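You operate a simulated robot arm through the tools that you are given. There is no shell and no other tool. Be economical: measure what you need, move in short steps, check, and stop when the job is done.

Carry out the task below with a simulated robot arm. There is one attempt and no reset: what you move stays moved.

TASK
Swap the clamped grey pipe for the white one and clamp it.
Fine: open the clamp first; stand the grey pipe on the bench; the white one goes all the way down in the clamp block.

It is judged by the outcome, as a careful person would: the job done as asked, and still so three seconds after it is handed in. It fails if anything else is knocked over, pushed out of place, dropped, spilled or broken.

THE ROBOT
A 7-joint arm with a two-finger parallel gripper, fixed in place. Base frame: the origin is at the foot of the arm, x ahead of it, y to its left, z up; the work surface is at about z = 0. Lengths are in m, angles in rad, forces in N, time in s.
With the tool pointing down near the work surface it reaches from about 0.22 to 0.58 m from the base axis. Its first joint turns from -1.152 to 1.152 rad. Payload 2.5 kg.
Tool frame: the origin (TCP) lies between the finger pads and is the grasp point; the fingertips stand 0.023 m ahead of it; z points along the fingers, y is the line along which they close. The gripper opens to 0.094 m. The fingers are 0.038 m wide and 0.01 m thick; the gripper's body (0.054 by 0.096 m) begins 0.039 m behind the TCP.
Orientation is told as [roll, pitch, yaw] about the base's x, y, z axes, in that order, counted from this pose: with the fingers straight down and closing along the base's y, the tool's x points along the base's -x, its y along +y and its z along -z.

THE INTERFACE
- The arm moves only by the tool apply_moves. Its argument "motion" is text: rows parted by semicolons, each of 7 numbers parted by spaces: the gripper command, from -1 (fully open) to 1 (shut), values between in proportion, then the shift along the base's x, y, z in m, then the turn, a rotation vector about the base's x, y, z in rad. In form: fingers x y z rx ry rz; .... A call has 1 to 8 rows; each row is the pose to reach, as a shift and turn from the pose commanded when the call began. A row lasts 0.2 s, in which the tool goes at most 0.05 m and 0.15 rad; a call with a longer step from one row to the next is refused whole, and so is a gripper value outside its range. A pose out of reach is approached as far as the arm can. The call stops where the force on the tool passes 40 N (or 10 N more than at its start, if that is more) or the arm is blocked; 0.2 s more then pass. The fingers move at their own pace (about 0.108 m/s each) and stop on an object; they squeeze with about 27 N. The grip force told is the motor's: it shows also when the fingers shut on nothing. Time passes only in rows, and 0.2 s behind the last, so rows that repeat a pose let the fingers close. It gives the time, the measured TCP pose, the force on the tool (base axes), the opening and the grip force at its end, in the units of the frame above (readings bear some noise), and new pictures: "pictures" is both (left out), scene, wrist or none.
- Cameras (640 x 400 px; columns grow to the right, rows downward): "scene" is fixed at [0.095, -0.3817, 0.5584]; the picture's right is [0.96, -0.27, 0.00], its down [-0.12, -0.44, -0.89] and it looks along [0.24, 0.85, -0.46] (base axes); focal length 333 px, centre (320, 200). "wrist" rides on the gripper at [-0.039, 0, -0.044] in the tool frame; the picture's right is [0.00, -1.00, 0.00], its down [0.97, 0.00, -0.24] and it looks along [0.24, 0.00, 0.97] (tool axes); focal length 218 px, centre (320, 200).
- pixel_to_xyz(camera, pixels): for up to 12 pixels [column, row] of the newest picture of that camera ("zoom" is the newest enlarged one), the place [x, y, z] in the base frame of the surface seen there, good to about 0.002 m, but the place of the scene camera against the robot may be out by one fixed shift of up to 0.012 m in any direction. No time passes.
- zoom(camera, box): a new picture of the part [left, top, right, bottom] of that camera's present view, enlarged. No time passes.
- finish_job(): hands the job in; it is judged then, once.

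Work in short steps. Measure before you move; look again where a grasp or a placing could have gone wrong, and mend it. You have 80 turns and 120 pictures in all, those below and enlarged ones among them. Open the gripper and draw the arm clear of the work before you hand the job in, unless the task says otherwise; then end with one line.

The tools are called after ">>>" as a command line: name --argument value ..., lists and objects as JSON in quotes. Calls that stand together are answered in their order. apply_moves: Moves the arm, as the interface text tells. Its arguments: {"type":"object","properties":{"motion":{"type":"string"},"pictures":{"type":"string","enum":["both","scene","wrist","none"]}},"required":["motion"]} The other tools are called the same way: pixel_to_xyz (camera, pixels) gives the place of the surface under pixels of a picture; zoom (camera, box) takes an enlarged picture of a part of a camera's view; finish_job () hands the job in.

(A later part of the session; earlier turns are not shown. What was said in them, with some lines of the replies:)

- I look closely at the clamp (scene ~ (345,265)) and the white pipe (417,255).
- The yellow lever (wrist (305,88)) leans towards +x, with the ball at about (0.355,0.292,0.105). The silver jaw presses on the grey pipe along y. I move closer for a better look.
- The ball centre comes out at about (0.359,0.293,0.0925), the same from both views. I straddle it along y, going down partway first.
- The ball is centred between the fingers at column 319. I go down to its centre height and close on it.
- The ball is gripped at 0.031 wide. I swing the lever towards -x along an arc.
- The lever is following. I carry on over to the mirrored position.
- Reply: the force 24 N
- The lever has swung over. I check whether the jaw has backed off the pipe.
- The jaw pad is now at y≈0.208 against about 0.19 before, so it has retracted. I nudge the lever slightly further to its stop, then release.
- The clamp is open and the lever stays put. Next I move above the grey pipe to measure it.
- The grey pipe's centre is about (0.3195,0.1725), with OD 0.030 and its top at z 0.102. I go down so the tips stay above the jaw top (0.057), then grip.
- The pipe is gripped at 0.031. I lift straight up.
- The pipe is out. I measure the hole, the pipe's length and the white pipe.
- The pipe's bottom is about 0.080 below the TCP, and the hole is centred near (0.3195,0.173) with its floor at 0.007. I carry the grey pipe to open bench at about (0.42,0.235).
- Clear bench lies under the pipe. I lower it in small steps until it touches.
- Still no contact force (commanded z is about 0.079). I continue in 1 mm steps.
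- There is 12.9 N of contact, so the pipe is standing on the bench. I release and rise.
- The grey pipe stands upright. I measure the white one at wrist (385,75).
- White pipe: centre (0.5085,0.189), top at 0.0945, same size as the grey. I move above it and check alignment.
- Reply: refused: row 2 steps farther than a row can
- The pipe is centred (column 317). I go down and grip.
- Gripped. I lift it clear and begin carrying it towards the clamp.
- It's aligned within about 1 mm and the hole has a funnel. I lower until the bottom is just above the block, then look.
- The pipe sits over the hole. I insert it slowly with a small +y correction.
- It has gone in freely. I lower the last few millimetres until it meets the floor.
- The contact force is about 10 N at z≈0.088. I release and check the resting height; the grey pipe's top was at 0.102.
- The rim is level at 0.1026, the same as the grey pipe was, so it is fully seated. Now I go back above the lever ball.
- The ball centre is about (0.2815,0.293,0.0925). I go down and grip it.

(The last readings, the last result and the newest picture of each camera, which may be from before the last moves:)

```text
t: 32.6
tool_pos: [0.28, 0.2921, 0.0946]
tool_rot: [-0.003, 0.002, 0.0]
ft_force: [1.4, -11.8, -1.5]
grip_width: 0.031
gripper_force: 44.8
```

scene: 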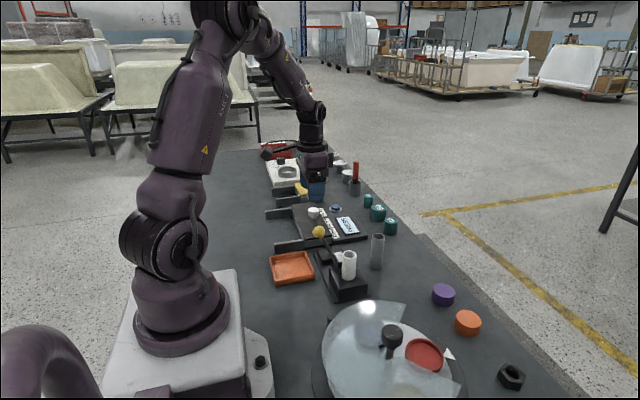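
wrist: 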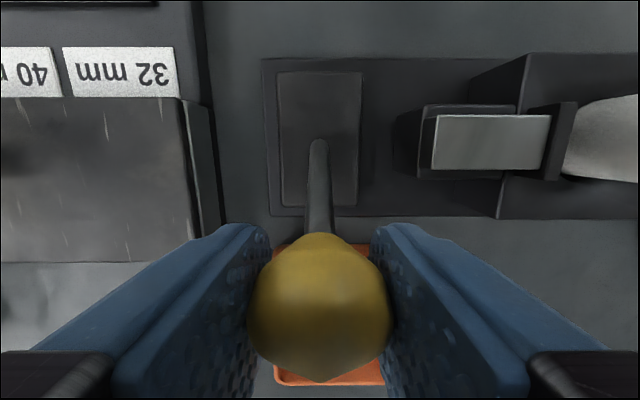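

The ball is gripped. I swing it back over the top towards +x.

>>> apply_moves --motion "1 0.007 0 0.0035 0 0 0; 1 0.014 0 0.006 0 0 0; 1 0.021 0 0.008 0 0 0; 1 0.028 0 0.0093 0 0 0; 1 0.034 0 0.0098 0 0 0; 1 0.04 0 0.01 0 0 0" --pictures "none"

>>> apply_moves --motion "1 0.007 0 -0.0003 0 0 0; 1 0.014 0 -0.0012 0 0 0; 1 0.021 0 -0.003 0 0 0; 1 0.028 0 -0.005 0 0 0; 1 0.034 0 -0.0075 0 0 0; 1 0.04 0 -0.0105 0 0 0" --pictures "wrist"

```text
t: 34.0
tool_pos: [0.322, 0.2937, 0.105]
tool_rot: [0.006, 0.001, 0.002]
ft_force: [-14.1, 12.6, -0.4]
grip_width: 0.0312
gripper_force: 45.1
```

```text
t: 35.4
tool_pos: [0.362, 0.2936, 0.0938]
tool_rot: [0.009, -0.005, 0.004]
ft_force: [-3.0, 23.1, 20.6]
grip_width: 0.031
gripper_force: 44.8
```

wrist: 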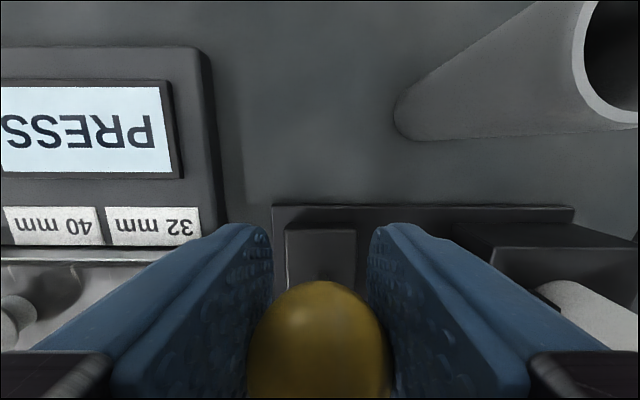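

The lever is back at its original lean of x≈0.36. I release, rise and inspect.

>>> apply_moves --motion "1 0.001 0 0 0 0 0; -0.3 0 0 0.001 0 0 0; -0.3 0 0 0.001 0 0 0; -0.3 0 0 0.03 0 0 0; -0.3 0 0 0.07 0 0 0; -0.3 0 0 0.11 0 0 0; -0.3 -0.03 -0.03 0.13 0 0 0; -0.3 -0.05 -0.06 0.14 0 0 0" --pictures "both"

>>> zoom --camera "wrist" --box '[240, 100, 420, 220]'

>>> zoom --camera "scene" --box '[305, 210, 385, 310]'

```text
t: 37.2
tool_pos: [0.3134, 0.2284, 0.2319]
tool_rot: [0.002, 0.001, 0.003]
ft_force: [-0.7, -0.4, 0.5]
grip_width: 0.0609
gripper_force: 0.0
```

scene: 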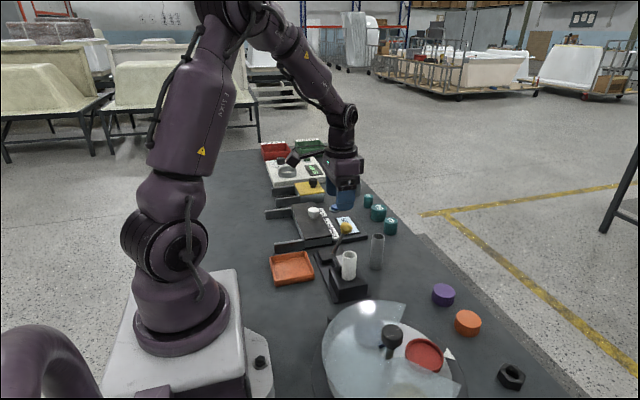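
wrist: 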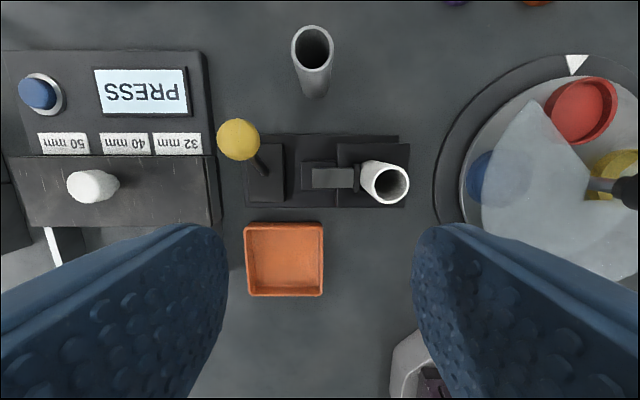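

```text
3.33 times, centred on (330, 160) of wrist
```

zoom: 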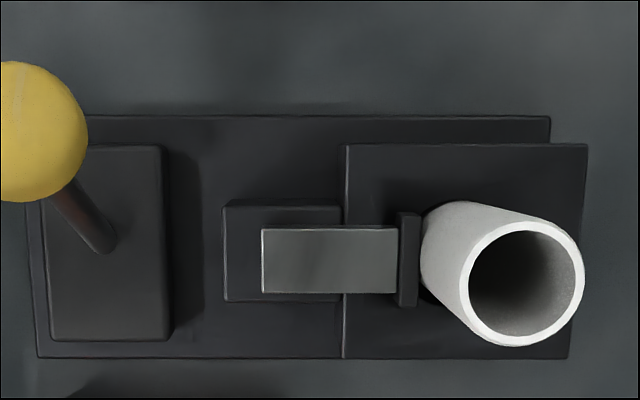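

```text
4.00 times, centred on (345, 260) of scene
```

zoom: 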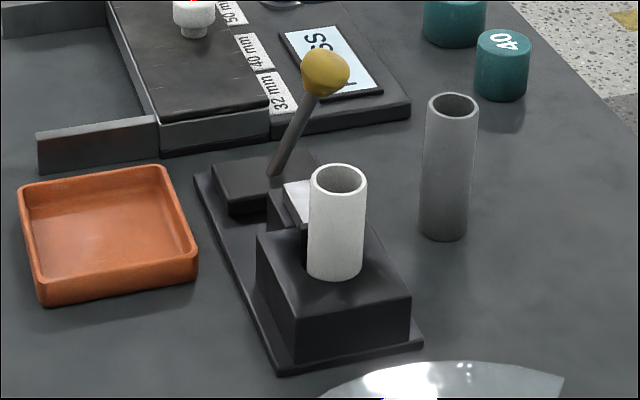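

>>> pixel_to_xyz --camera "wrist" --pixels '[[354, 168], [357, 178], [238, 135], [330, 178], [347, 178], [366, 178]]'

>>> pixel_to_xyz --camera "zoom" --pixels '[[318, 188], [364, 200], [338, 168], [338, 194]]'

>>> zoom --camera "wrist" --box '[335, 145, 395, 210]'

```text
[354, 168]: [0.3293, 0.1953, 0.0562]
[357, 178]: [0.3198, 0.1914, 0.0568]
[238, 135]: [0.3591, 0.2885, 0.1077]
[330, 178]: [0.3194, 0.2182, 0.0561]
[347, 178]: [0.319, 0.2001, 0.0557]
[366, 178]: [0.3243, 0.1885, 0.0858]
```

```text
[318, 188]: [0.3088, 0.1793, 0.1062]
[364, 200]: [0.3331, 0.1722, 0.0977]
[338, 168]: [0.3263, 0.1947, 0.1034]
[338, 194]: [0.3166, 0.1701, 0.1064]
```

```text
6.15 times, centred on (365, 178) of wrist
```

zoom: 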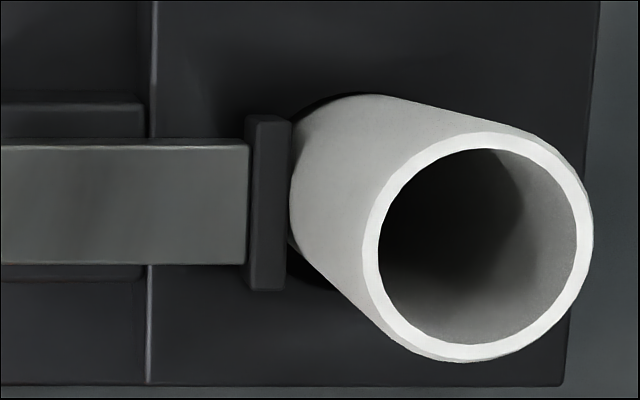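

The pad touches the pipe at y≈0.19 and the ball is back at its clamped position of x 0.359. I check the rim height and draw the arm clear.

>>> pixel_to_xyz --camera "zoom" --pixels '[[372, 255], [583, 240], [470, 352], [490, 140]]'

>>> apply_moves --motion "-0.5 -0.03 0.02 0.03 0 0 0; -1 -0.06 0.04 0.07 0 0 0; -1 -0.07 0.045 0.11 0 0 0; -1 -0.07 0.045 0.13 0 0 0" --pictures "both"

```text
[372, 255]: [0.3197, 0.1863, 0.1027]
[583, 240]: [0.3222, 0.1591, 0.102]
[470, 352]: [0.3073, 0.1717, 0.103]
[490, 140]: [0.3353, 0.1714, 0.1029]
```

```text
refused: row 2 steps farther than a row can; nothing moved
```

The rim is still level at 0.1026. I retreat with smaller steps.

>>> apply_moves --motion "-0.5 -0.02 0.01 0.035 0 0 0; -1 -0.04 0.025 0.07 0 0 0; -1 -0.06 0.04 0.1 0 0 0; -1 -0.065 0.045 0.13 0 0 0; -1 -0.065 0.045 0.13 0 0 0" --pictures "both"

```text
t: 38.4
tool_pos: [0.2456, 0.2731, 0.3624]
tool_rot: [0.0, -0.001, 0.002]
ft_force: [0.4, -0.5, 0.5]
grip_width: 0.0939
gripper_force: 0.0
```

scene: 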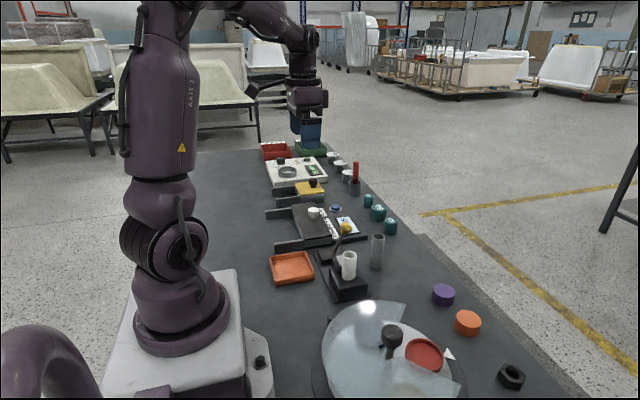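
wrist: 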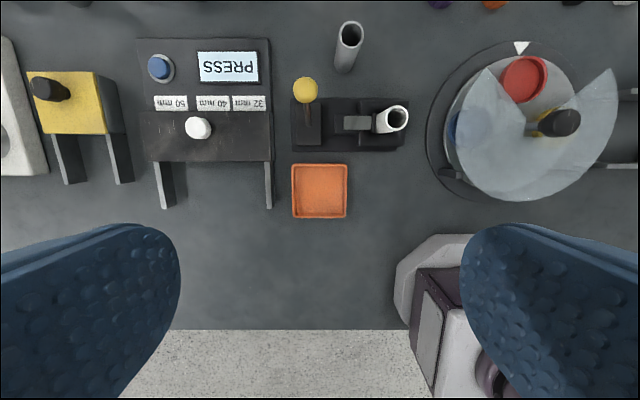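

The white pipe is clamped, the grey one is standing, and nothing else has moved. I hand in.

>>> finish_job

```text
The job is handed in.
```

The white pipe is all the way down in the clamp block and clamped, the grey pipe stands upright on the bench, and the arm is clear with its gripper open.
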